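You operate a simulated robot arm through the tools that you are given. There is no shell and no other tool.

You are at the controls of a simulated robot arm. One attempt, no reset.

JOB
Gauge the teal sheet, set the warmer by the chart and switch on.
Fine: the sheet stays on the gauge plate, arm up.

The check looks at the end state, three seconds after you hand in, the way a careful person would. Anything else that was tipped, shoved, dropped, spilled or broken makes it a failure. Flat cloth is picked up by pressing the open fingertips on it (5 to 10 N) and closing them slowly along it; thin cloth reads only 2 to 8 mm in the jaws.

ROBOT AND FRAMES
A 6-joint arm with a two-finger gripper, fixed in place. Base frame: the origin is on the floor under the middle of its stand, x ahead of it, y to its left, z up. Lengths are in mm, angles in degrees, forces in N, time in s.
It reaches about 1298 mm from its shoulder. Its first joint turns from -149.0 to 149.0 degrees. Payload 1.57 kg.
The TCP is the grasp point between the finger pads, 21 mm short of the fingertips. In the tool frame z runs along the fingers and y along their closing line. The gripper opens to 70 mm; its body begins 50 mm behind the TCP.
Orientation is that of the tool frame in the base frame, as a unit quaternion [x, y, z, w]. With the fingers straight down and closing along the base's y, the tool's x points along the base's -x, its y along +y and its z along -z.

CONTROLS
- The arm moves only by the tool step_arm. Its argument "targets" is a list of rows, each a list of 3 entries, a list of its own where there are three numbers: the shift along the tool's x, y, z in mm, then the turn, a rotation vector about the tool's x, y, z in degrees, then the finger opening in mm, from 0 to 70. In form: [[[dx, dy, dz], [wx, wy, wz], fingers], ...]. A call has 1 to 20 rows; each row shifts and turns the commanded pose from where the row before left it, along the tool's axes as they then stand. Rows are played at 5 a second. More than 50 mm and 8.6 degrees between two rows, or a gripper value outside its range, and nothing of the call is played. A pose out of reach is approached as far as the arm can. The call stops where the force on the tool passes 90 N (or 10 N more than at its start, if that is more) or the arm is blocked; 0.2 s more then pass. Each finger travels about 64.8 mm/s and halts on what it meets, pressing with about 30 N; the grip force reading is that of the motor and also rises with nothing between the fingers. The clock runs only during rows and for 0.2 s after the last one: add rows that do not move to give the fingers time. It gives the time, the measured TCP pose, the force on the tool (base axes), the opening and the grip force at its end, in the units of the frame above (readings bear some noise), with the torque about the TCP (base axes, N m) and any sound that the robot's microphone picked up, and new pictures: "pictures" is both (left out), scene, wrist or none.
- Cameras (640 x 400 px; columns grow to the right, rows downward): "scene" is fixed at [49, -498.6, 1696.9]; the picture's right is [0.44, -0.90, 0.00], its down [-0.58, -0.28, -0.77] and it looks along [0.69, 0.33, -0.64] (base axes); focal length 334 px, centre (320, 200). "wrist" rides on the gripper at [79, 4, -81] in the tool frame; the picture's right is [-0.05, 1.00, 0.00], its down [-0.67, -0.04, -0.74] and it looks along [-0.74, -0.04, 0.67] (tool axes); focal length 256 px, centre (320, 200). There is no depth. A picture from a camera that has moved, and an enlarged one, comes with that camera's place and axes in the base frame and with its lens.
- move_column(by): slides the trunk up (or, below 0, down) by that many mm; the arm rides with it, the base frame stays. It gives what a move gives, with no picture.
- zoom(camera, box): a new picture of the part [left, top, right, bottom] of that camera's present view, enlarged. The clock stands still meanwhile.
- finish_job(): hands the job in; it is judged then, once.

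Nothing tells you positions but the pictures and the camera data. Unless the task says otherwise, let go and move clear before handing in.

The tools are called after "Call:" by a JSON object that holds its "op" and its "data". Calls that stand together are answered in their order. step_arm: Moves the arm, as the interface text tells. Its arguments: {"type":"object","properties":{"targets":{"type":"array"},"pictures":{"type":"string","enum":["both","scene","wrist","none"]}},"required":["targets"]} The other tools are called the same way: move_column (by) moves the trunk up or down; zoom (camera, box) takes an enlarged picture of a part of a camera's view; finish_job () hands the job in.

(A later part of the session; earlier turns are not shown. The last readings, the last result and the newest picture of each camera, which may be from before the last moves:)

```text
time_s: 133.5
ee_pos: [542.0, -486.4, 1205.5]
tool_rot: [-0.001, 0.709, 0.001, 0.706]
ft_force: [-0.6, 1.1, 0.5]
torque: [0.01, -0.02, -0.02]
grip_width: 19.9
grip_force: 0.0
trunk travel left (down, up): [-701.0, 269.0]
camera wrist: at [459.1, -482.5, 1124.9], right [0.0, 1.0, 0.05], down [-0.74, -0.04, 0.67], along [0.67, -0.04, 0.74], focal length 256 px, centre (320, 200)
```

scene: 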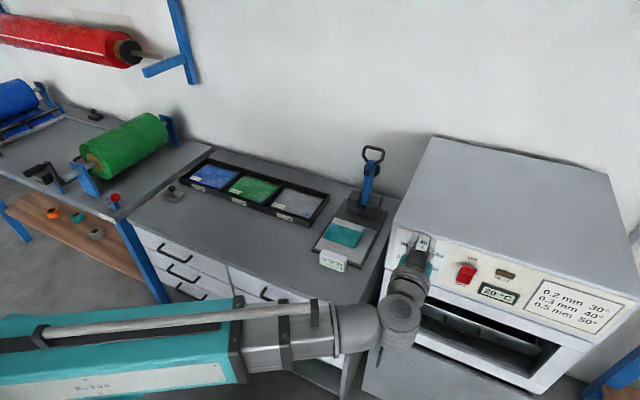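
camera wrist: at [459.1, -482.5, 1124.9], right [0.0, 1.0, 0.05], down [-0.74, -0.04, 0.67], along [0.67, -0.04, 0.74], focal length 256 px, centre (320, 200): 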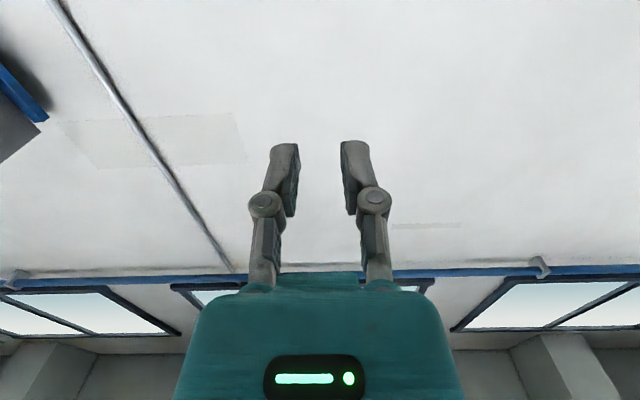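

The tool is now level, pointing at the panel. I'll open wide, roll so the jaws are set for a single 180° turn (start at −90°), and lower to knob height.

Call:
{"op": "step_arm", "data": {"targets": [[[0, 0, 0], [0, 0, -7.5], 70], [[0, 0, 0], [0, 0, -7.5], 70], [[0, 0, 0], [0, 0, -7.5], 70], [[0, 0, 0], [0, 0, -7.5], 70], [[0, 0, 0], [0, 0, -7.5], 70], [[0, 0, 0], [0, 0, -7.5], 70], [[0, 0, 0], [0, 0, -7.5], 70], [[0, 0, 0], [0, 0, -7.5], 70], [[0, 0, 0], [0, 0, -7.5], 70], [[0, 0, 0], [0, 0, -7.5], 70], [[0, 0, 0], [0, 0, -7.5], 70], [[0, 0, 0], [0, 0, -7.5], 70], [[0, 0, 0], [0, 0, 0], 70]], "pictures": "none"}}

Call:
{"op": "move_column", "data": {"by": -171}}

Call:
{"op": "step_arm", "data": {"targets": [[[0, 0, 0], [0, 0, 0], 70]]}}

```text
time_s: 136.3
ee_pos: [542.8, -487.2, 1198.8]
tool_rot: [-0.479, 0.535, -0.465, 0.518]
ft_force: [-0.3, 0.0, 0.1]
torque: [-0.03, -0.02, 0.0]
grip_width: 70.2
grip_force: 0.1
out of reach, approached as far as the arm can: row 12
trunk travel left (down, up): [-701.0, 269.0]
```

```text
time_s: 138.3
ee_pos: [541.6, -488.1, 1029.7]
tool_rot: [-0.479, 0.536, -0.464, 0.518]
ft_force: [0.1, -0.1, 0.1]
torque: [0.02, 0.01, 0.0]
grip_width: 70.2
grip_force: 0.1
trunk travel left (down, up): [-530.0, 440.0]
```

```text
time_s: 138.7
ee_pos: [544.1, -488.4, 1028.3]
tool_rot: [-0.478, 0.536, -0.464, 0.519]
ft_force: [-0.9, 0.0, 0.3]
torque: [-0.02, -0.02, 0.01]
grip_width: 69.9
grip_force: 0.0
trunk travel left (down, up): [-530.0, 440.0]
camera wrist: at [460.4, -565.6, 1017.4], right [-0.03, 0.16, -0.99], down [-0.74, 0.66, 0.13], along [0.67, 0.73, 0.1], focal length 256 px, centre (320, 200)
```

scene: 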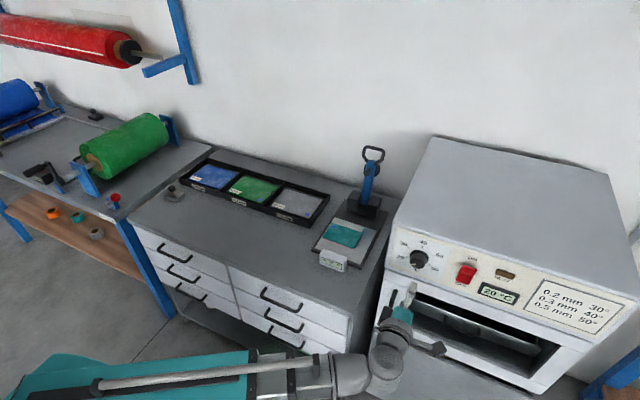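
wrist: 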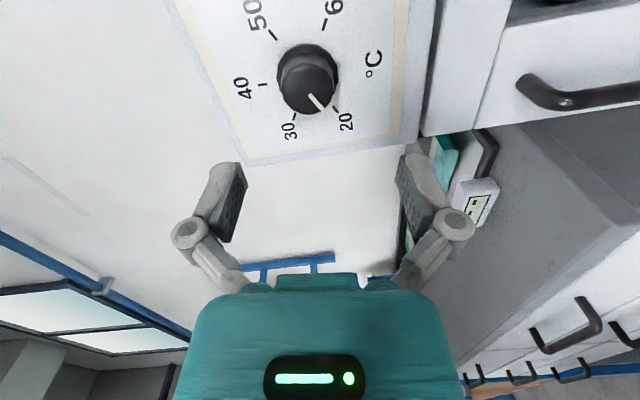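

The wrist roll limit is near −83°, which tilted the tool slightly. I'll back off to about −78° and level it, then align with the knob centre (−486, 1034).

Call:
{"op": "step_arm", "data": {"targets": [[[0, -5.8, 0], [1.8, 0, 5], 70], [[0, 0, 0], [0, 0, 0], 70], [[0, 0, 0], [0, 0, 0], 70]], "pictures": "none"}}

```text
time_s: 139.5
ee_pos: [543.3, -488.1, 1033.6]
tool_rot: [-0.447, 0.549, -0.449, 0.546]
ft_force: [-0.3, 0.8, 0.1]
torque: [0.01, 0.03, -0.03]
grip_width: 70.1
grip_force: 0.0
trunk travel left (down, up): [-530.0, 440.0]
```

Call:
{"op": "step_arm", "data": {"targets": [[[-1, 0.2, 16], [0, 0, 0], 70], [[-1, 0.2, 16], [0, 0, 0], 70], [[0, 0, 16], [0, 0, 0], 70], [[0, 0, 16], [0, 0, 0], 70], [[0, 0, 0], [0, 0, 0], 70], [[0, 0, 0], [0, 0, 0], 70]]}}

Call:
{"op": "zoom", "data": {"camera": "wrist", "box": [160, 20, 480, 220]}}

Call:
{"op": "zoom", "data": {"camera": "scene", "box": [370, 210, 480, 330]}}

```text
time_s: 140.9
ee_pos: [606.9, -489.1, 1033.3]
tool_rot: [-0.447, 0.549, -0.45, 0.545]
ft_force: [0.4, -0.5, 0.5]
torque: [-0.04, 0.02, 0.01]
grip_width: 69.8
grip_force: 0.0
trunk travel left (down, up): [-530.0, 440.0]
camera wrist: at [524.5, -564.5, 1013.8], right [0.0, 0.25, -0.97], down [-0.74, 0.65, 0.17], along [0.67, 0.72, 0.18], focal length 256 px, centre (320, 200)
```

scene: 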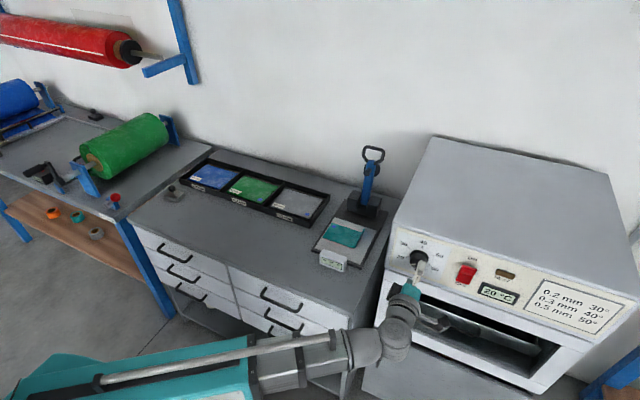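
wrist: 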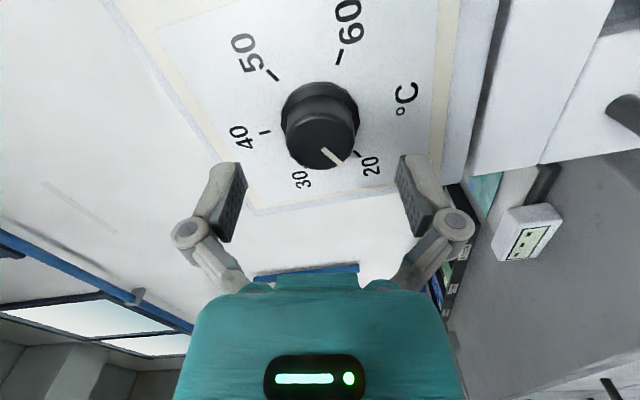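

```text
2.00 times, centred on (320, 120) of wrist
camera zoom: at [524.5, -564.5, 1013.8], right [0.0, 0.25, -0.97], down [-0.74, 0.65, 0.17], along [0.67, 0.72, 0.18], focal length 512 px, centre (320, 360)
```

zoom: 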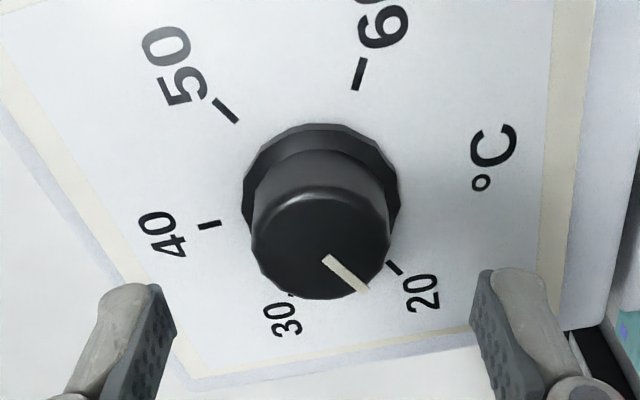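

```text
3.33 times, centred on (425, 270) of scene
camera zoom: at [49.0, -498.6, 1696.9], right [0.44, -0.9, 0.0], down [-0.58, -0.28, -0.77], along [0.69, 0.33, -0.64], focal length 1112 px, centre (-30, -33)
```

zoom: 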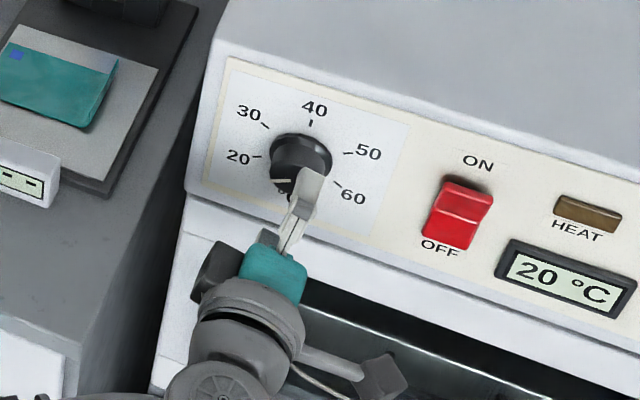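

Jaws are level with the knob; I need about +4 mm in y. Then I'll advance around the knob.

Call:
{"op": "step_arm", "data": {"targets": [[[-3.9, 0.8, 0], [0, 0, 0], 70], [[0, 0, 10], [0, 0, 0], 70], [[0, 0, 10], [0, 0, 0], 70], [[0, 0, 9], [0, 0, 0], 70], [[0, 0, 0], [0, 0, 0], 70], [[0, 0, 0], [0, 0, 0], 70]]}}

Call:
{"op": "zoom", "data": {"camera": "wrist", "box": [160, 20, 480, 220]}}

Call:
{"op": "zoom", "data": {"camera": "scene", "box": [370, 210, 480, 330]}}

```text
time_s: 142.3
ee_pos: [637.7, -482.6, 1033.9]
tool_rot: [-0.446, 0.548, -0.45, 0.546]
ft_force: [-0.1, -0.3, 0.2]
torque: [-0.02, 0.0, 0.0]
grip_width: 70.0
grip_force: 0.1
trunk travel left (down, up): [-530.0, 440.0]
camera wrist: at [554.0, -559.2, 1013.9], right [0.0, 0.25, -0.97], down [-0.74, 0.65, 0.17], along [0.67, 0.72, 0.19], focal length 256 px, centre (320, 200)
```

scene: 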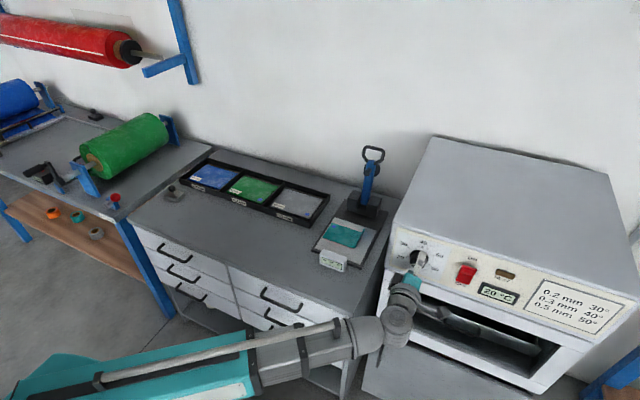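
wrist: 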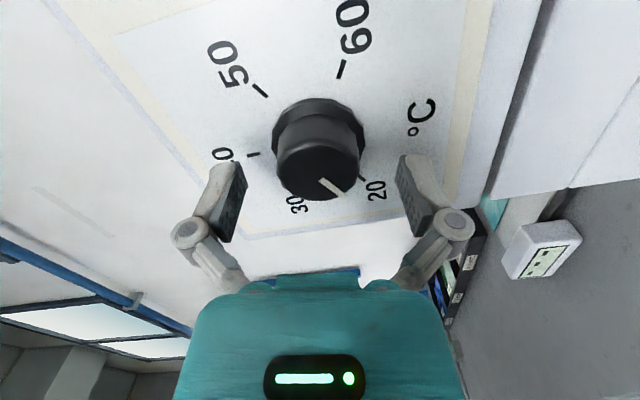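

```text
2.00 times, centred on (320, 120) of wrist
camera zoom: at [554.0, -559.2, 1013.9], right [0.0, 0.25, -0.97], down [-0.74, 0.65, 0.17], along [0.67, 0.72, 0.19], focal length 512 px, centre (320, 360)
```

zoom: 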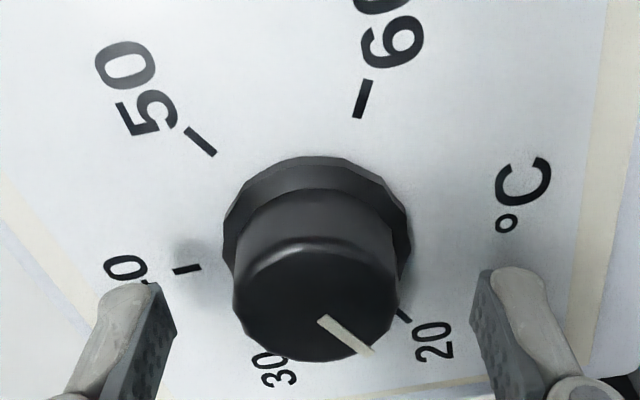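

```text
3.33 times, centred on (425, 270) of scene
camera zoom: at [49.0, -498.6, 1696.9], right [0.44, -0.9, 0.0], down [-0.58, -0.28, -0.77], along [0.69, 0.33, -0.64], focal length 1112 px, centre (-30, -33)
```

zoom: 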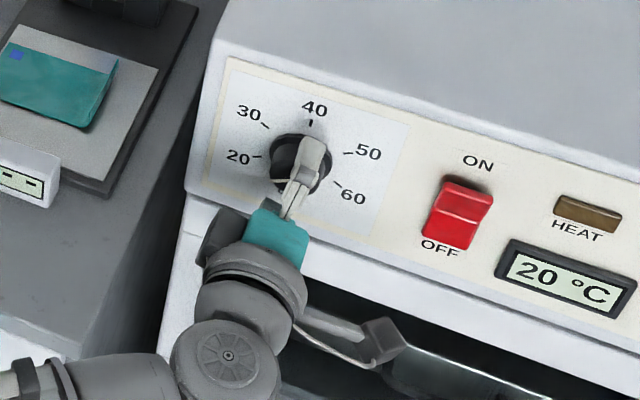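

Alignment with the knob axis is within ~1.5 mm. Closing on the knob gently.

Call:
{"op": "step_arm", "data": {"targets": [[[0, -1, 2], [0, 0, 0], 64], [[0, 0, 0], [0, 0, 0], 58], [[0, 0, 0], [0, 0, 0], 52], [[0, 0, 0], [0, 0, 0], 48], [[0, 0, 0], [0, 0, 0], 45], [[0, 0, 0], [0, 0, 0], 42], [[0, 0, 0], [0, 0, 0], 39], [[0, 0, 0], [0, 0, 0], 36], [[0, 0, 0], [0, 0, 0], 34], [[0, 0, 0], [0, 0, 0], 34]]}}

Call:
{"op": "zoom", "data": {"camera": "wrist", "box": [160, 20, 480, 220]}}

```text
time_s: 144.5
ee_pos: [639.3, -483.6, 1034.3]
tool_rot: [-0.445, 0.548, -0.45, 0.547]
ft_force: [5.8, -5.4, 15.7]
torque: [-0.02, -0.43, 0.09]
grip_width: 46.9
grip_force: 32.0
trunk travel left (down, up): [-530.0, 440.0]
camera wrist: at [555.9, -559.0, 1014.6], right [0.0, 0.25, -0.97], down [-0.74, 0.65, 0.17], along [0.67, 0.72, 0.19], focal length 256 px, centre (320, 200)
```

scene: 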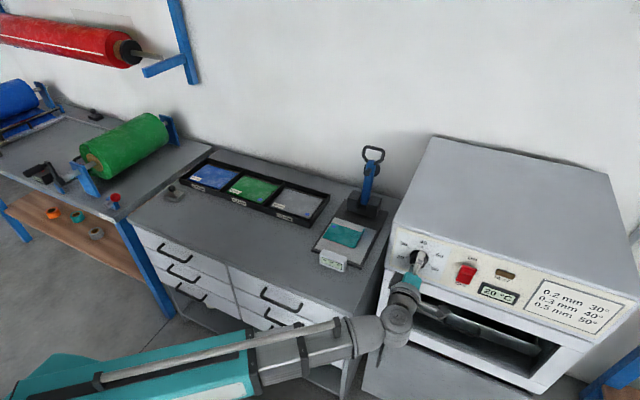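
wrist: 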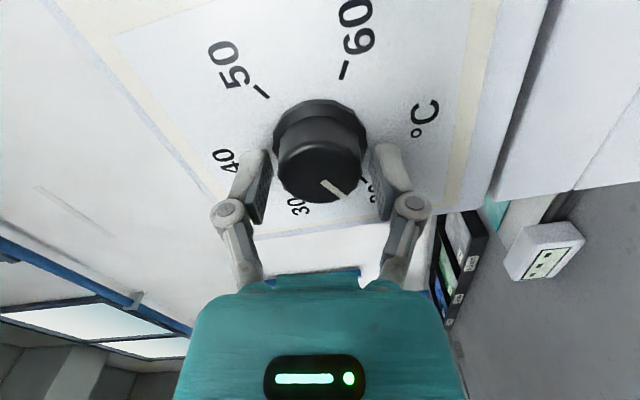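

```text
2.00 times, centred on (320, 120) of wrist
camera zoom: at [555.9, -559.0, 1014.6], right [0.0, 0.25, -0.97], down [-0.74, 0.65, 0.17], along [0.67, 0.72, 0.19], focal length 512 px, centre (320, 360)
```

zoom: 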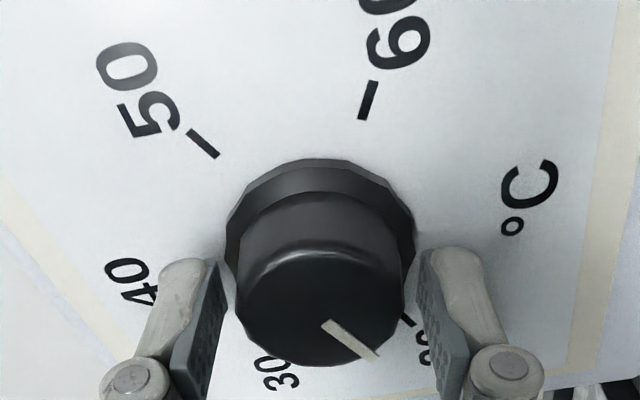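

Gripped at 47 mm. I'll relieve the vertical side load by 1 mm and start turning clockwise in small steps, checking that the pointer follows.

Call:
{"op": "step_arm", "data": {"targets": [[[0.2, -1.2, 0], [0, 0, 0], 34], [[0, 0, 0], [0, 0, 5], 34], [[0, 0, 0], [0, 0, 5], 34], [[0, 0, 0], [0, 0, 5], 34], [[0, 0, 0], [0, 0, 0], 34]], "pictures": "wrist"}}

Call:
{"op": "zoom", "data": {"camera": "wrist", "box": [160, 20, 480, 220]}}

```text
time_s: 145.7
ee_pos: [637.9, -483.6, 1035.7]
tool_rot: [-0.37, 0.602, -0.374, 0.601]
ft_force: [16.8, -7.3, 29.7]
torque: [-0.08, 0.27, -0.34]
grip_width: 47.0
grip_force: 31.9
trunk travel left (down, up): [-530.0, 440.0]
camera wrist: at [556.0, -551.4, 995.6], right [0.01, 0.49, -0.87], down [-0.74, 0.59, 0.33], along [0.67, 0.64, 0.37], focal length 256 px, centre (320, 200)
```

wrist: 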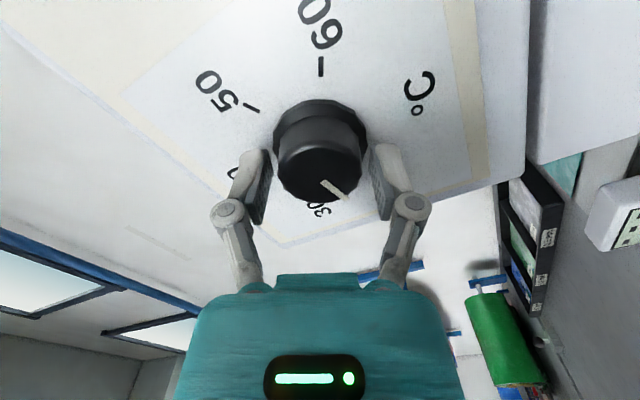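

```text
2.00 times, centred on (320, 120) of wrist
camera zoom: at [556.0, -551.4, 995.6], right [0.01, 0.49, -0.87], down [-0.74, 0.59, 0.33], along [0.67, 0.64, 0.37], focal length 512 px, centre (320, 360)
```

zoom: 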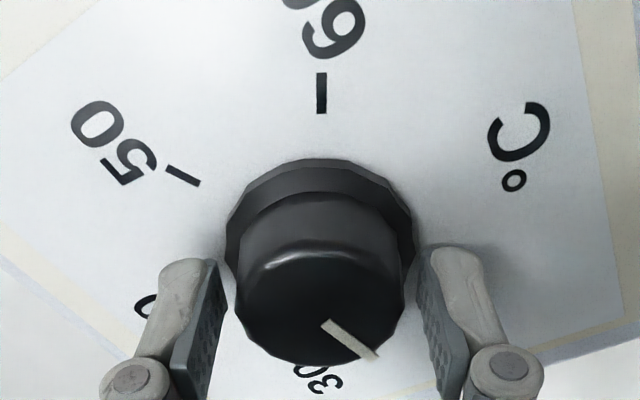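

The knob follows the jaws. The vertical load is 30 N, so I'll test which way relieves it with a 1.5 mm move.

Call:
{"op": "step_arm", "data": {"targets": [[[0.7, 1.3, 0], [0, 0, 0], 34], [[0, 0, 0], [0, 0, 0], 34]], "pictures": "none"}}

```text
time_s: 146.3
ee_pos: [637.3, -483.9, 1034.8]
tool_rot: [-0.37, 0.602, -0.374, 0.601]
ft_force: [22.2, -9.8, 35.6]
torque: [-0.07, -0.24, 0.1]
grip_width: 47.3
grip_force: 31.6
trunk travel left (down, up): [-530.0, 440.0]
```

Call:
{"op": "step_arm", "data": {"targets": [[[-1.3, -2.7, -1], [0, 0, 0], 34], [[0, 0, 0], [0, 0, 0], 34]], "pictures": "none"}}

```text
time_s: 146.9
ee_pos: [637.3, -483.4, 1035.2]
tool_rot: [-0.369, 0.601, -0.375, 0.601]
ft_force: [24.5, -11.3, 39.7]
torque: [-0.05, -0.06, 0.29]
grip_width: 47.1
grip_force: 31.9
out of reach, approached as far as the arm can: row 1
trunk travel left (down, up): [-530.0, 440.0]
```

The arm can't shift z by itself here (only the trunk does), so I'll relieve the load with a small trunk move up.

Call:
{"op": "move_column", "data": {"by": 2}}

Call:
{"op": "step_arm", "data": {"targets": [[[0, 0, 0], [0, 0, 0], 34]], "pictures": "none"}}

```text
time_s: 147.4
ee_pos: [638.8, -483.4, 1035.8]
tool_rot: [-0.371, 0.603, -0.374, 0.599]
ft_force: [14.9, -7.5, 14.0]
torque: [-0.04, -0.7, 0.48]
grip_width: 47.0
grip_force: 32.3
trunk travel left (down, up): [-532.0, 438.0]
```

```text
time_s: 147.8
ee_pos: [638.0, -483.4, 1035.9]
tool_rot: [-0.372, 0.602, -0.375, 0.598]
ft_force: [9.7, -3.7, 7.1]
torque: [-0.03, -0.71, 0.39]
grip_width: 47.1
grip_force: 31.5
trunk travel left (down, up): [-532.0, 438.0]
```

Loads are now small. Continuing to turn clockwise.

Call:
{"op": "step_arm", "data": {"targets": [[[0, 0, 0], [0, 0, 6], 34], [[0, 0, 0], [0, 0, 6], 34], [[0, 0, 0], [0, 0, 6], 34], [[0, 0, 0], [0, 0, 6], 34], [[0, 0, 0], [0, 0, 6], 34], [[0, 0, 0], [0, 0, 0], 34]], "pictures": "wrist"}}

```text
time_s: 149.2
ee_pos: [637.4, -483.7, 1036.3]
tool_rot: [-0.201, 0.678, -0.206, 0.677]
ft_force: [-2.8, -2.6, 0.3]
torque: [0.0, 0.6, -0.69]
grip_width: 47.1
grip_force: 32.1
trunk travel left (down, up): [-532.0, 438.0]
camera wrist: at [555.9, -523.1, 967.3], right [0.01, 0.86, -0.51], down [-0.74, 0.34, 0.57], along [0.67, 0.37, 0.64], focal length 256 px, centre (320, 200)
```

wrist: 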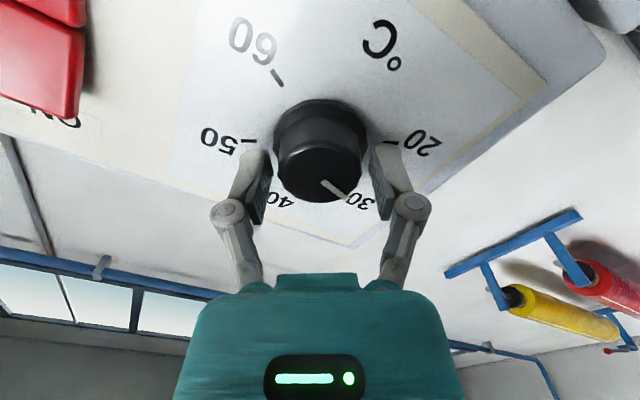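

Call:
{"op": "step_arm", "data": {"targets": [[[0, 0, 0], [0, 0, 6], 34], [[0, 0, 0], [0, 0, 6], 34], [[0, 0, 0], [0, 0, 6], 34], [[0, 0, 0], [0, 0, 6], 34], [[0, 0, 0], [0, 0, 6], 34], [[0, 0, 0], [0, 0, 6], 34], [[0, 0, 0], [0, 0, 6], 34], [[0, 0, 0], [0, 0, 6], 34], [[0, 0, 0], [0, 0, 0], 34]], "pictures": "wrist"}}

```text
time_s: 151.2
ee_pos: [638.1, -485.2, 1035.9]
tool_rot: [0.093, 0.701, 0.087, 0.702]
ft_force: [10.8, -17.5, 18.8]
torque: [0.01, 0.14, -0.02]
grip_width: 47.0
grip_force: 31.9
trunk travel left (down, up): [-532.0, 438.0]
camera wrist: at [556.4, -460.1, 960.0], right [0.01, 0.95, 0.3], down [-0.75, -0.2, 0.64], along [0.66, -0.23, 0.71], focal length 256 px, centre (320, 200)
```

wrist: 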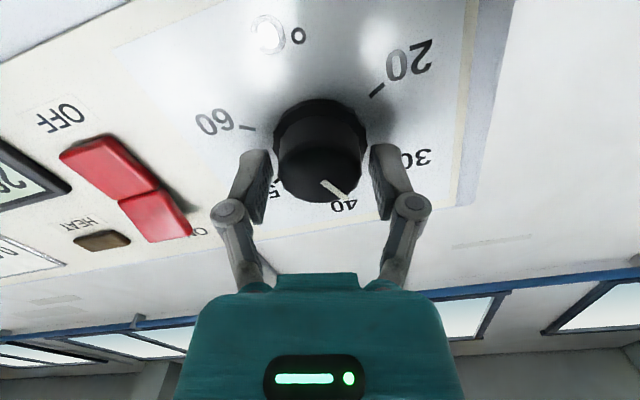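

Call:
{"op": "step_arm", "data": {"targets": [[[-0.3, -1.2, 0], [0, 0, 0], 34], [[0, 0, 0], [0, 0, 0], 34]], "pictures": "none"}}

Call:
{"op": "move_column", "data": {"by": 1}}

Call:
{"op": "step_arm", "data": {"targets": [[[0, 0, 0], [0, 0, 6], 34], [[0, 0, 0], [0, 0, 6], 34], [[0, 0, 0], [0, 0, 6], 34], [[0, 0, 0], [0, 0, 6], 34], [[0, 0, 0], [0, 0, 6], 34], [[0, 0, 0], [0, 0, 6], 34], [[0, 0, 0], [0, 0, 0], 34]], "pictures": "wrist"}}

```text
time_s: 151.8
ee_pos: [638.4, -484.1, 1036.5]
tool_rot: [0.091, 0.701, 0.087, 0.702]
ft_force: [12.4, -11.4, 16.0]
torque: [0.01, -0.97, -0.35]
grip_width: 46.8
grip_force: 31.4
trunk travel left (down, up): [-532.0, 438.0]
```

```text
time_s: 152.3
ee_pos: [638.0, -486.0, 1036.7]
tool_rot: [0.091, 0.702, 0.085, 0.701]
ft_force: [6.2, -6.2, 2.4]
torque: [-0.03, -0.39, -0.2]
grip_width: 46.6
grip_force: 31.6
trunk travel left (down, up): [-533.0, 437.0]
```

```text
time_s: 153.9
ee_pos: [637.2, -484.9, 1035.5]
tool_rot: [0.305, 0.639, 0.299, 0.64]
ft_force: [-12.5, -0.7, -25.7]
torque: [-0.02, 0.29, -0.38]
grip_width: 46.9
grip_force: 32.2
trunk travel left (down, up): [-533.0, 437.0]
camera wrist: at [556.4, -421.2, 988.3], right [0.01, 0.59, 0.8], down [-0.75, -0.53, 0.4], along [0.66, -0.6, 0.44], focal length 256 px, centre (320, 200)
```

wrist: 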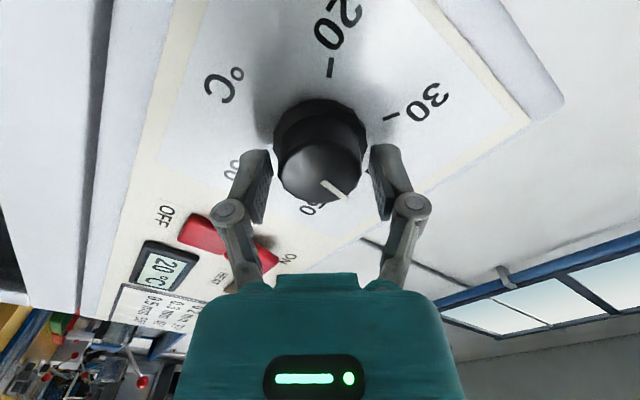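

Call:
{"op": "move_column", "data": {"by": -1.5}}

Call:
{"op": "step_arm", "data": {"targets": [[[0, 0, 0], [0, 0, 6], 34], [[0, 0, 0], [0, 0, 6], 34], [[0, 0, 0], [0, 0, 6], 34], [[0, 0, 0], [0, 0, 6], 34], [[0, 0, 0], [0, 0, 0], 34]], "pictures": "wrist"}}

```text
time_s: 154.4
ee_pos: [637.2, -486.2, 1037.0]
tool_rot: [0.304, 0.638, 0.3, 0.641]
ft_force: [-8.0, -4.9, -7.8]
torque: [-0.01, 0.47, 0.42]
grip_width: 46.9
grip_force: 31.9
trunk travel left (down, up): [-531.0, 439.0]
```

```text
time_s: 155.6
ee_pos: [637.1, -486.4, 1035.2]
tool_rot: [0.43, 0.562, 0.425, 0.564]
ft_force: [-7.5, -4.7, -9.2]
torque: [-0.03, 0.16, -0.9]
grip_width: 47.0
grip_force: 31.1
trunk travel left (down, up): [-531.0, 439.0]
camera wrist: at [556.7, -407.8, 1017.7], right [0.0, 0.22, 0.98], down [-0.75, -0.65, 0.14], along [0.66, -0.73, 0.16], focal length 256 px, centre (320, 200)
```

wrist: 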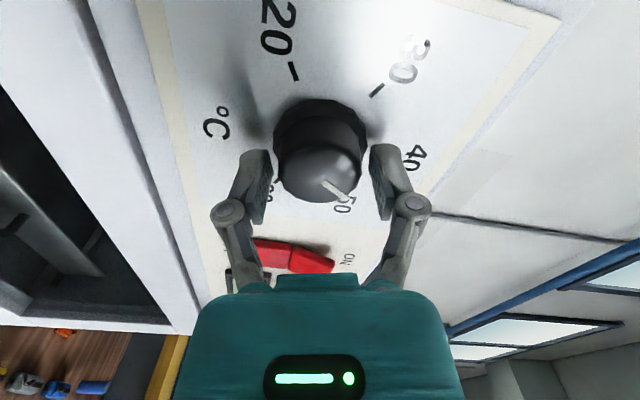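

Call:
{"op": "step_arm", "data": {"targets": [[[0, 0, 0], [0, 0, 6], 34], [[0, 0, 0], [0, 0, 6], 34], [[0, 0, 0], [0, 0, 0], 34]], "pictures": "none"}}

```text
time_s: 156.4
ee_pos: [637.8, -485.6, 1034.5]
tool_rot: [0.486, 0.514, 0.483, 0.516]
ft_force: [-9.9, -4.8, -13.4]
torque: [0.0, 0.69, -0.19]
grip_width: 47.3
grip_force: 32.0
trunk travel left (down, up): [-531.0, 439.0]
```

No limit yet on this side. Final ~15° toward 50.

Call:
{"op": "step_arm", "data": {"targets": [[[0, 0, 0], [0, 0, 5], 34], [[0, 0, 0], [0, 0, 5], 34], [[0, 0, 0], [0, 0, 5], 34], [[0, 0, 0], [0, 0, 0], 34]], "pictures": "wrist"}}

Call:
{"op": "zoom", "data": {"camera": "wrist", "box": [220, 60, 460, 280]}}

Call:
{"op": "zoom", "data": {"camera": "scene", "box": [380, 220, 450, 300]}}

```text
time_s: 157.4
ee_pos: [637.8, -486.8, 1035.7]
tool_rot: [0.549, 0.446, 0.546, 0.448]
ft_force: [-11.1, -5.3, -21.1]
torque: [-0.06, 0.34, 0.39]
grip_width: 47.0
grip_force: 31.4
trunk travel left (down, up): [-531.0, 439.0]
camera wrist: at [556.7, -408.5, 1054.1], right [0.0, -0.25, 0.97], down [-0.75, -0.64, -0.17], along [0.66, -0.73, -0.19], focal length 256 px, centre (320, 200)
```

wrist: 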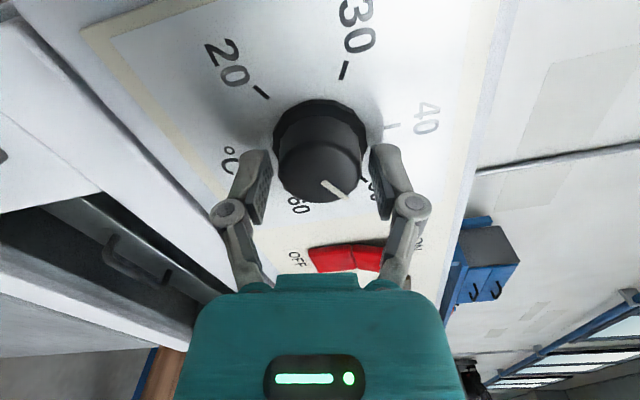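

```text
1.82 times, centred on (340, 170) of wrist
camera zoom: at [556.7, -408.5, 1054.1], right [0.0, -0.25, 0.97], down [-0.75, -0.64, -0.17], along [0.66, -0.73, -0.19], focal length 465 px, centre (284, 254)
```

zoom: 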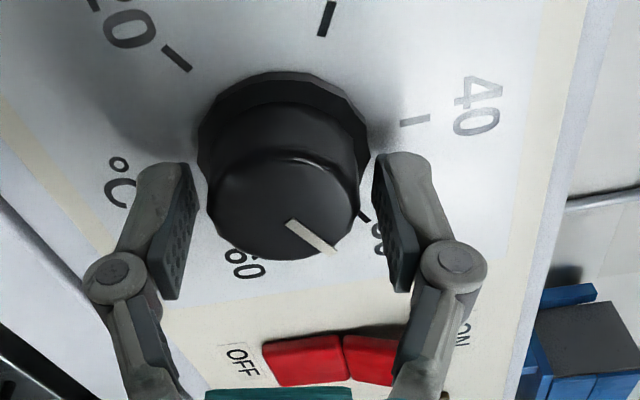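

```text
5.00 times, centred on (415, 260) of scene
camera zoom: at [49.0, -498.6, 1696.9], right [0.44, -0.9, 0.0], down [-0.58, -0.28, -0.77], along [0.69, 0.33, -0.64], focal length 1668 px, centre (-155, -100)
```

zoom: 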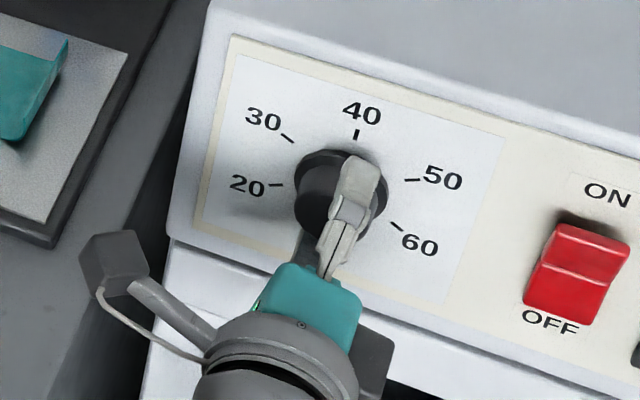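

The jaws have turned exactly 180° from the 20 mark. I'll release and back off to verify the pointer.

Call:
{"op": "step_arm", "data": {"targets": [[[0, 0, 0], [0, 0, 0], 48], [[0, 0, 0], [0, 0, 0], 54], [[0, 0, 0], [0, 0, 0], 62], [[0, 0, 0], [0, 0, 0], 70], [[0, 0, 0], [0, 0, 0], 70], [[0, 0, -15], [0, 0, 0], 70], [[0, 0, -20], [0, 0, 0], 70], [[0, 0, -25], [0, 0, 0], 70], [[0, 0, -25], [0, 0, 0], 70], [[0, 0, 0], [0, 0, 0], 70]]}}

Call:
{"op": "zoom", "data": {"camera": "wrist", "box": [200, 0, 460, 170]}}

Call:
{"op": "zoom", "data": {"camera": "scene", "box": [380, 220, 450, 300]}}

```text
time_s: 159.6
ee_pos: [552.3, -483.6, 1035.7]
tool_rot: [0.548, 0.447, 0.546, 0.449]
ft_force: [0.0, 0.0, 0.8]
torque: [0.01, 0.0, 0.02]
grip_width: 69.8
grip_force: 0.1
trunk travel left (down, up): [-531.0, 439.0]
camera wrist: at [471.2, -404.9, 1055.1], right [0.0, -0.25, 0.97], down [-0.75, -0.64, -0.17], along [0.66, -0.73, -0.19], focal length 256 px, centre (320, 200)
```

scene: 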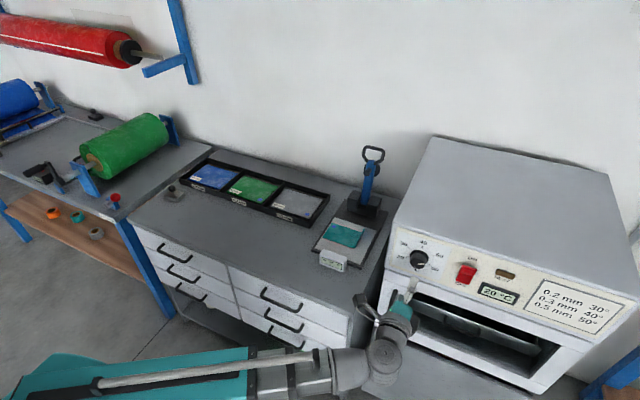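
wrist: 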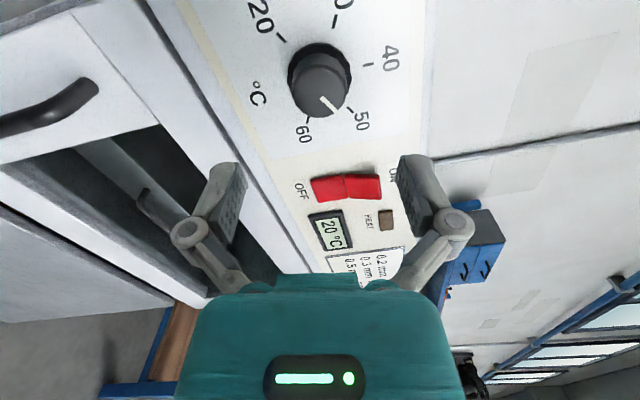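

```text
2.35 times, centred on (330, 85) of wrist
camera zoom: at [471.2, -404.9, 1055.1], right [0.0, -0.25, 0.97], down [-0.75, -0.64, -0.17], along [0.66, -0.73, -0.19], focal length 602 px, centre (296, 471)
```

zoom: 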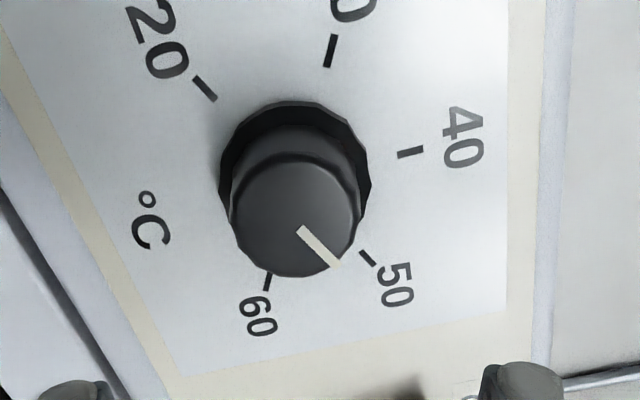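

```text
5.00 times, centred on (415, 260) of scene
camera zoom: at [49.0, -498.6, 1696.9], right [0.44, -0.9, 0.0], down [-0.58, -0.28, -0.77], along [0.69, 0.33, -0.64], focal length 1668 px, centre (-155, -100)
```

zoom: 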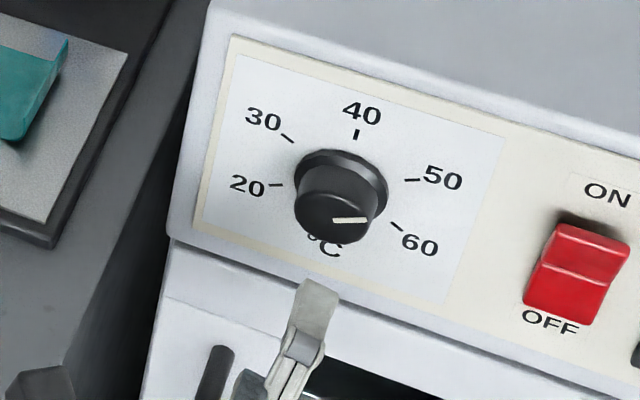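

The pointer sits on 50. Next: close the fingers, roll to 0°, and go to the red rocker's upper (ON) half at about y −601, z 1055.

Call:
{"op": "step_arm", "data": {"targets": [[[0, 0, 0], [0, 0, -7.26], 50], [[0, 0, 0], [0, 0, -7.26], 30], [[0, 0, 0], [0, 0, -7.26], 10], [[0, 0, 0], [0, 0, -7.26], 0], [[0, 0, 0], [0, 0, -7.26], 0], [[0, 0, 0], [0, 0, -7.26], 0], [[0, 0, 0], [0, 0, -7.26], 0], [[0, 0, 0], [0, 0, -7.26], 0], [[0, 0, 0], [0, 0, -7.26], 0], [[0, 0, 0], [0, 0, -7.26], 0], [[0, 0, 0], [0, 0, -7.26], 0], [[0, 0, 0], [0, 0, -7.26], 0], [[0, 0, 0], [0, 0, -7.26], 0], [[0, 0, 0], [0, 0, -7.26], 0], [[0, 0, 0], [0, 0, 0], 0]], "pictures": "none"}}

Call:
{"op": "move_column", "data": {"by": 20}}

Call:
{"op": "step_arm", "data": {"targets": [[[0, -29, 0], [0, 0, 0], 0], [[0, -29, 0], [0, 0, 0], 0], [[0, -29, 0], [0, 0, 0], 0], [[0, -29, 0], [0, 0, 0], 0], [[0, 0, 0], [0, 0, 0], 0], [[0, 0, 0], [0, 0, 0], 0]]}}

Call:
{"op": "zoom", "data": {"camera": "scene", "box": [400, 220, 520, 330]}}

```text
time_s: 162.8
ee_pos: [553.1, -484.4, 1035.8]
tool_rot: [-0.001, 0.707, -0.003, 0.707]
ft_force: [0.4, -1.1, -0.2]
torque: [-0.01, 0.02, -0.03]
grip_width: 0.1
grip_force: 28.5
trunk travel left (down, up): [-531.0, 439.0]
```

```text
time_s: 163.5
ee_pos: [552.8, -484.9, 1054.9]
tool_rot: [0.001, 0.707, -0.005, 0.707]
ft_force: [-0.4, -0.1, 0.0]
torque: [0.0, 0.03, 0.01]
grip_width: 0.0
grip_force: 28.8
trunk travel left (down, up): [-551.0, 419.0]
```

```text
time_s: 164.9
ee_pos: [552.6, -602.0, 1056.6]
tool_rot: [0.0, 0.707, -0.004, 0.707]
ft_force: [-0.7, 0.3, 0.5]
torque: [-0.01, 0.0, 0.0]
grip_width: 0.0
grip_force: 28.9
trunk travel left (down, up): [-551.0, 419.0]
camera wrist: at [471.1, -597.0, 976.0], right [0.01, 1.0, 0.05], down [-0.75, -0.03, 0.67], along [0.67, -0.04, 0.74], focal length 256 px, centre (320, 200)
```

scene: 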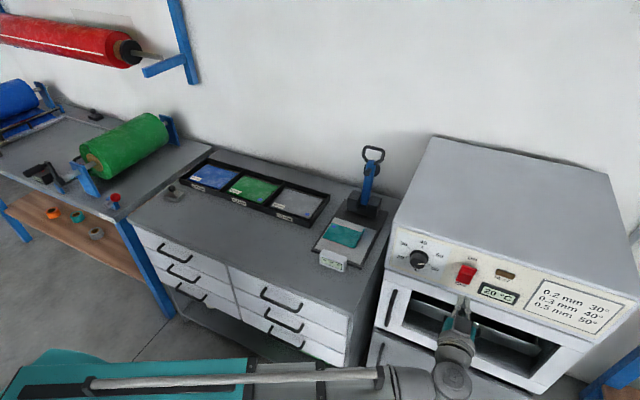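
wrist: 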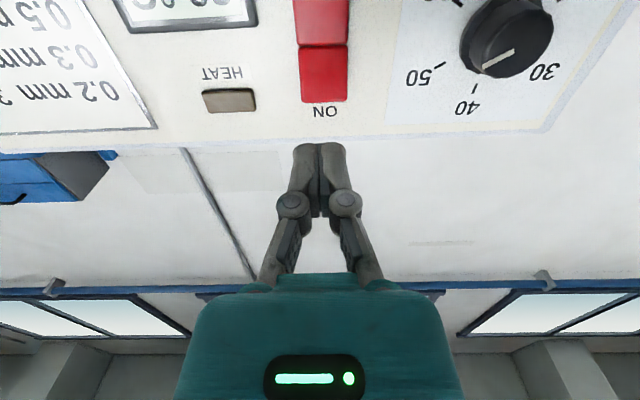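

```text
3.64 times, centred on (460, 275) of scene
camera zoom: at [49.0, -498.6, 1696.9], right [0.44, -0.9, 0.0], down [-0.58, -0.28, -0.77], along [0.69, 0.33, -0.64], focal length 1213 px, centre (-189, -73)
```

zoom: 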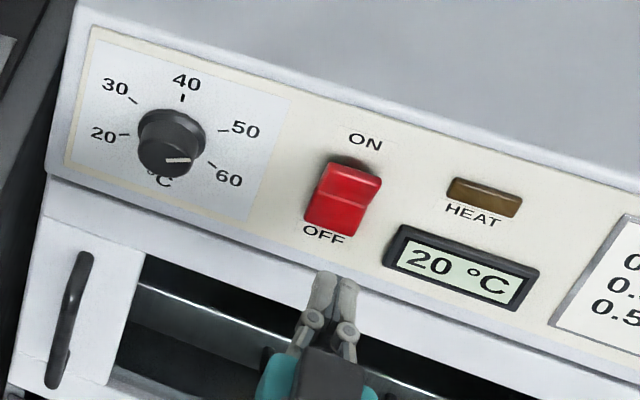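

The closed fingertips are lined up with the upper (ON) half. Approaching it.

Call:
{"op": "step_arm", "data": {"targets": [[[0, 2.5, 16], [0, 0, 0], 0], [[0, 0, 16], [0, 0, 0], 0], [[0, 0, 16], [0, 0, 0], 0], [[0, 0, 16], [0, 0, 0], 0], [[0, 0, 5], [0, 0, 0], 0], [[0, 0, 0], [0, 0, 0], 0], [[0, 0, 0], [0, 0, 0], 0]]}}

Call:
{"op": "zoom", "data": {"camera": "scene", "box": [420, 230, 520, 320]}}

```text
time_s: 166.5
ee_pos: [621.7, -598.6, 1056.0]
tool_rot: [0.0, 0.707, -0.005, 0.707]
ft_force: [-0.2, -0.6, 0.3]
torque: [-0.02, 0.02, -0.02]
grip_width: 0.1
grip_force: 28.3
trunk travel left (down, up): [-551.0, 419.0]
camera wrist: at [538.9, -593.6, 975.9], right [0.01, 1.0, 0.05], down [-0.75, -0.03, 0.67], along [0.67, -0.04, 0.74], focal length 256 px, centre (320, 200)
```

scene: 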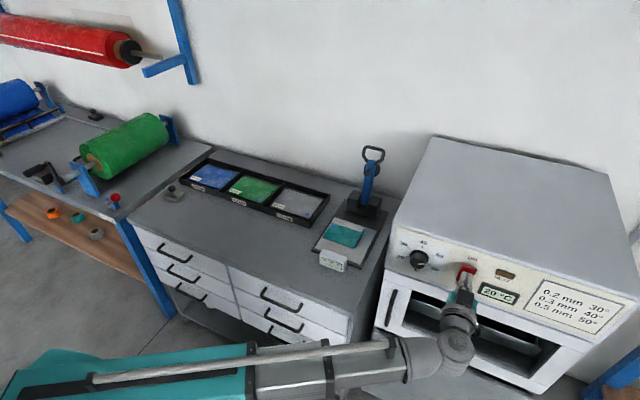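
wrist: 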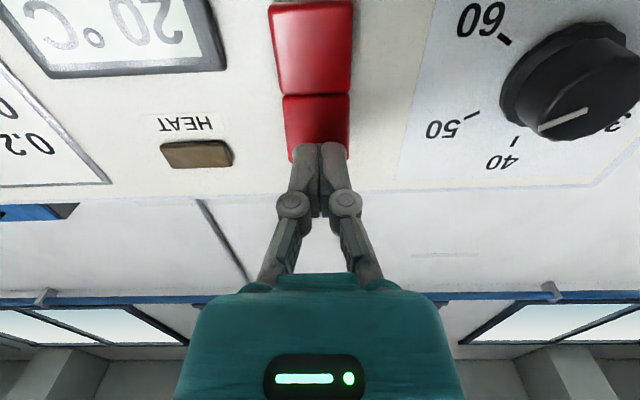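

```text
4.44 times, centred on (470, 275) of scene
camera zoom: at [49.0, -498.6, 1696.9], right [0.44, -0.9, 0.0], down [-0.58, -0.28, -0.77], along [0.69, 0.33, -0.64], focal length 1483 px, centre (-347, -133)
```

zoom: 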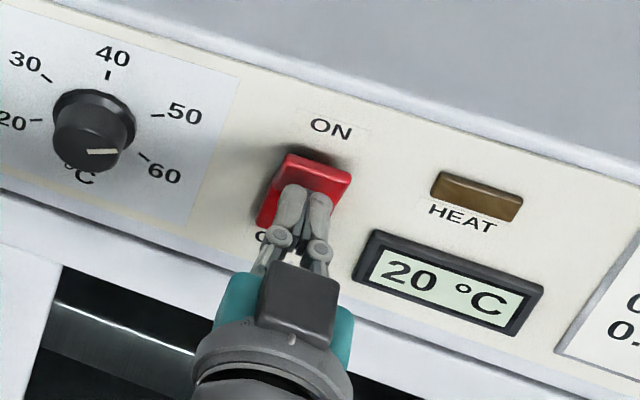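

Call:
{"op": "step_arm", "data": {"targets": [[[0, 0, 3], [0, 0, 0], 0], [[0, 0, 3], [0, 0, 0], 0], [[0, 0, 3], [0, 0, 0], 0], [[0, 0, 3], [0, 0, 0], 0], [[0, 0, 2], [0, 0, 0], 0], [[0, 0, 2], [0, 0, 0], 0], [[0, 0, 0], [0, 0, 0], 0]], "pictures": "wrist"}}

Call:
{"op": "zoom", "data": {"camera": "scene", "box": [420, 230, 520, 320]}}

```text
time_s: 168.1
ee_pos: [637.5, -599.5, 1055.6]
tool_rot: [-0.001, 0.707, -0.003, 0.707]
ft_force: [0.3, 0.0, -0.4]
torque: [0.01, 0.0, -0.04]
grip_width: 0.0
grip_force: 28.9
trunk travel left (down, up): [-551.0, 419.0]
camera wrist: at [555.5, -594.1, 976.0], right [0.01, 1.0, 0.05], down [-0.75, -0.03, 0.67], along [0.67, -0.04, 0.74], focal length 256 px, centre (320, 200)
```

wrist: 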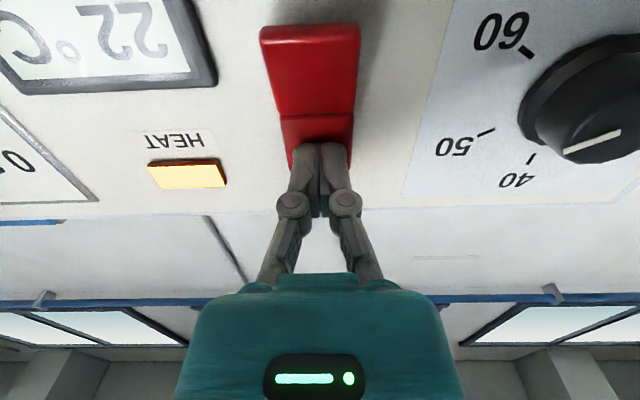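

```text
4.44 times, centred on (470, 275) of scene
camera zoom: at [49.0, -498.6, 1696.9], right [0.44, -0.9, 0.0], down [-0.58, -0.28, -0.77], along [0.69, 0.33, -0.64], focal length 1483 px, centre (-347, -133)
```

zoom: 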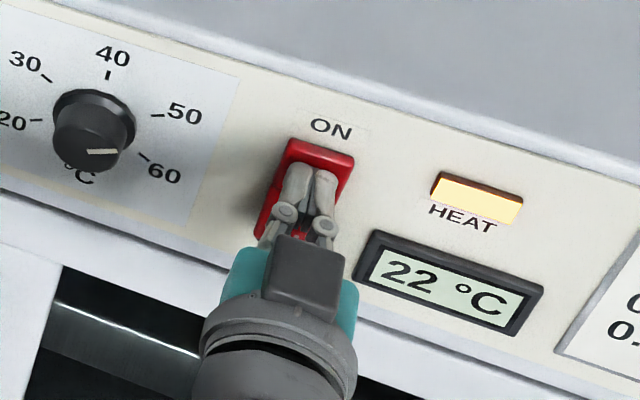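

The HEAT lamp lit and the temperature is rising (22 °C): the rocker has snapped to ON. Backing straight away.

Call:
{"op": "step_arm", "data": {"targets": [[[0, 0, -10], [0, 0, 0], 0], [[0, 0, -20], [0, 0, 0], 0], [[0, 0, -25], [0, 0, 0], 0], [[0, 0, -25], [0, 0, 0], 0], [[0, 0, -25], [0, 0, 0], 0], [[0, 0, -25], [0, 0, 0], 0], [[0, 0, 0], [0, 0, 0], 0]]}}

Call:
{"op": "zoom", "data": {"camera": "scene", "box": [390, 220, 540, 330]}}

Call:
{"op": "zoom", "data": {"camera": "scene", "box": [300, 130, 420, 290]}}

```text
time_s: 169.7
ee_pos: [505.2, -596.1, 1056.0]
tool_rot: [0.0, 0.707, -0.004, 0.707]
ft_force: [0.3, -0.7, -0.5]
torque: [0.0, -0.01, -0.02]
grip_width: 0.0
grip_force: 28.2
trunk travel left (down, up): [-551.0, 419.0]
camera wrist: at [423.5, -591.9, 976.0], right [0.01, 1.0, 0.05], down [-0.74, -0.03, 0.67], along [0.67, -0.04, 0.74], focal length 256 px, centre (320, 200)
```

scene: 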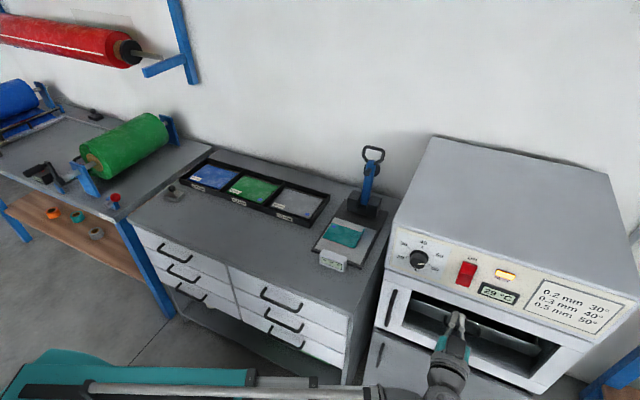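
wrist: 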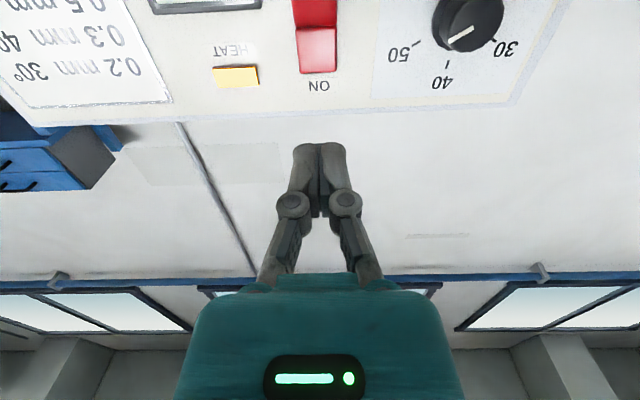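

```text
3.64 times, centred on (465, 275) of scene
camera zoom: at [49.0, -498.6, 1696.9], right [0.44, -0.9, 0.0], down [-0.58, -0.28, -0.77], along [0.69, 0.33, -0.64], focal length 1213 px, centre (-207, -73)
```

zoom: 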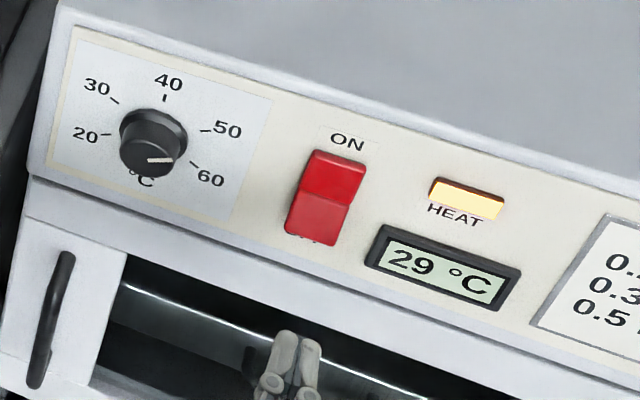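

```text
2.50 times, centred on (360, 210) of scene
camera zoom: at [49.0, -498.6, 1696.9], right [0.44, -0.9, 0.0], down [-0.58, -0.28, -0.77], along [0.69, 0.33, -0.64], focal length 834 px, centre (220, 175)
```

zoom: 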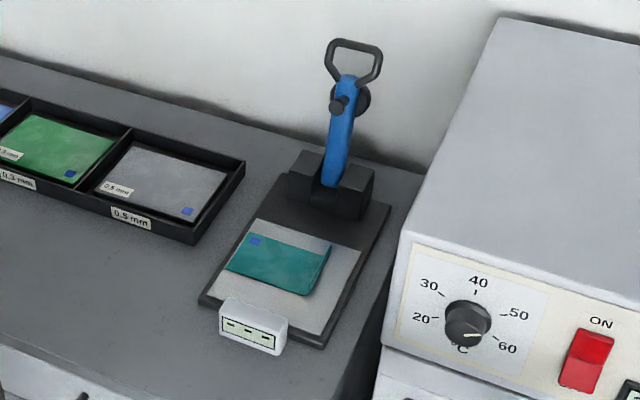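

The dial, lamp and switch look right and the temperature is climbing (29 °C). I'll raise the arm clear and watch where the temperature settles, which verifies the knob setting.

Call:
{"op": "move_column", "data": {"by": 150}}

Call:
{"op": "step_arm", "data": {"targets": [[[0, 20, -5], [0, 0, 0], 20], [[0, 20, -5], [0, 0, 0], 20], [[0, 20, -5], [0, 0, 0], 20], [[0, 20, -5], [0, 0, 0], 20], [[0, 20, 0], [0, 0, 0], 20], [[0, 0, 0], [0, 0, 0], 20], [[0, 0, 0], [0, 0, 0], 20], [[0, 0, 0], [0, 0, 0], 20], [[0, 0, 0], [0, 0, 0], 20], [[0, 0, 0], [0, 0, 0], 20], [[0, 0, 0], [0, 0, 0], 20], [[0, 0, 0], [0, 0, 0], 20], [[0, 0, 0], [0, 0, 0], 20], [[0, 0, 0], [0, 0, 0], 20], [[0, 0, 0], [0, 0, 0], 20], [[0, 0, 0], [0, 0, 0], 20], [[0, 0, 0], [0, 0, 0], 20], [[0, 0, 0], [0, 0, 0], 20], [[0, 0, 0], [0, 0, 0], 20]], "pictures": "scene"}}

Call:
{"op": "zoom", "data": {"camera": "scene", "box": [390, 220, 540, 330]}}

```text
time_s: 171.4
ee_pos: [505.4, -596.3, 1206.5]
tool_rot: [0.001, 0.707, -0.005, 0.707]
ft_force: [-0.3, -0.1, 0.0]
torque: [-0.02, 0.0, 0.02]
grip_width: 0.0
grip_force: 28.5
trunk travel left (down, up): [-701.0, 269.0]
```

```text
time_s: 175.4
ee_pos: [485.7, -494.8, 1206.4]
tool_rot: [0.001, 0.708, -0.005, 0.707]
ft_force: [-0.4, -0.1, -0.6]
torque: [0.04, 0.0, 0.03]
grip_width: 19.9
grip_force: 0.1
trunk travel left (down, up): [-701.0, 269.0]
```

scene: 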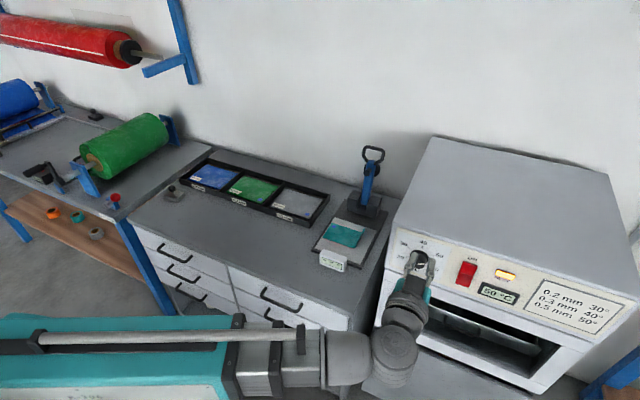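

```text
3.64 times, centred on (465, 275) of scene
camera zoom: at [49.0, -498.6, 1696.9], right [0.44, -0.9, 0.0], down [-0.58, -0.28, -0.77], along [0.69, 0.33, -0.64], focal length 1213 px, centre (-207, -73)
```

zoom: 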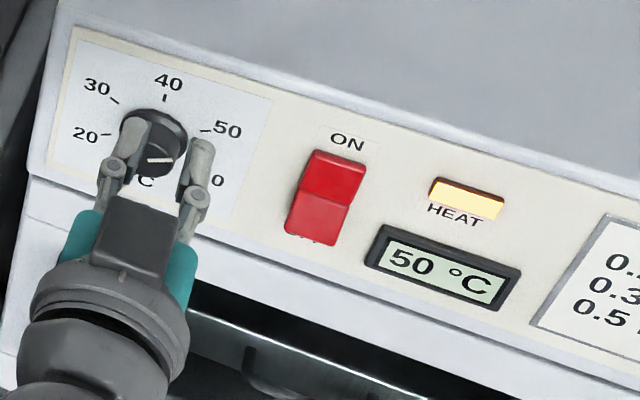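

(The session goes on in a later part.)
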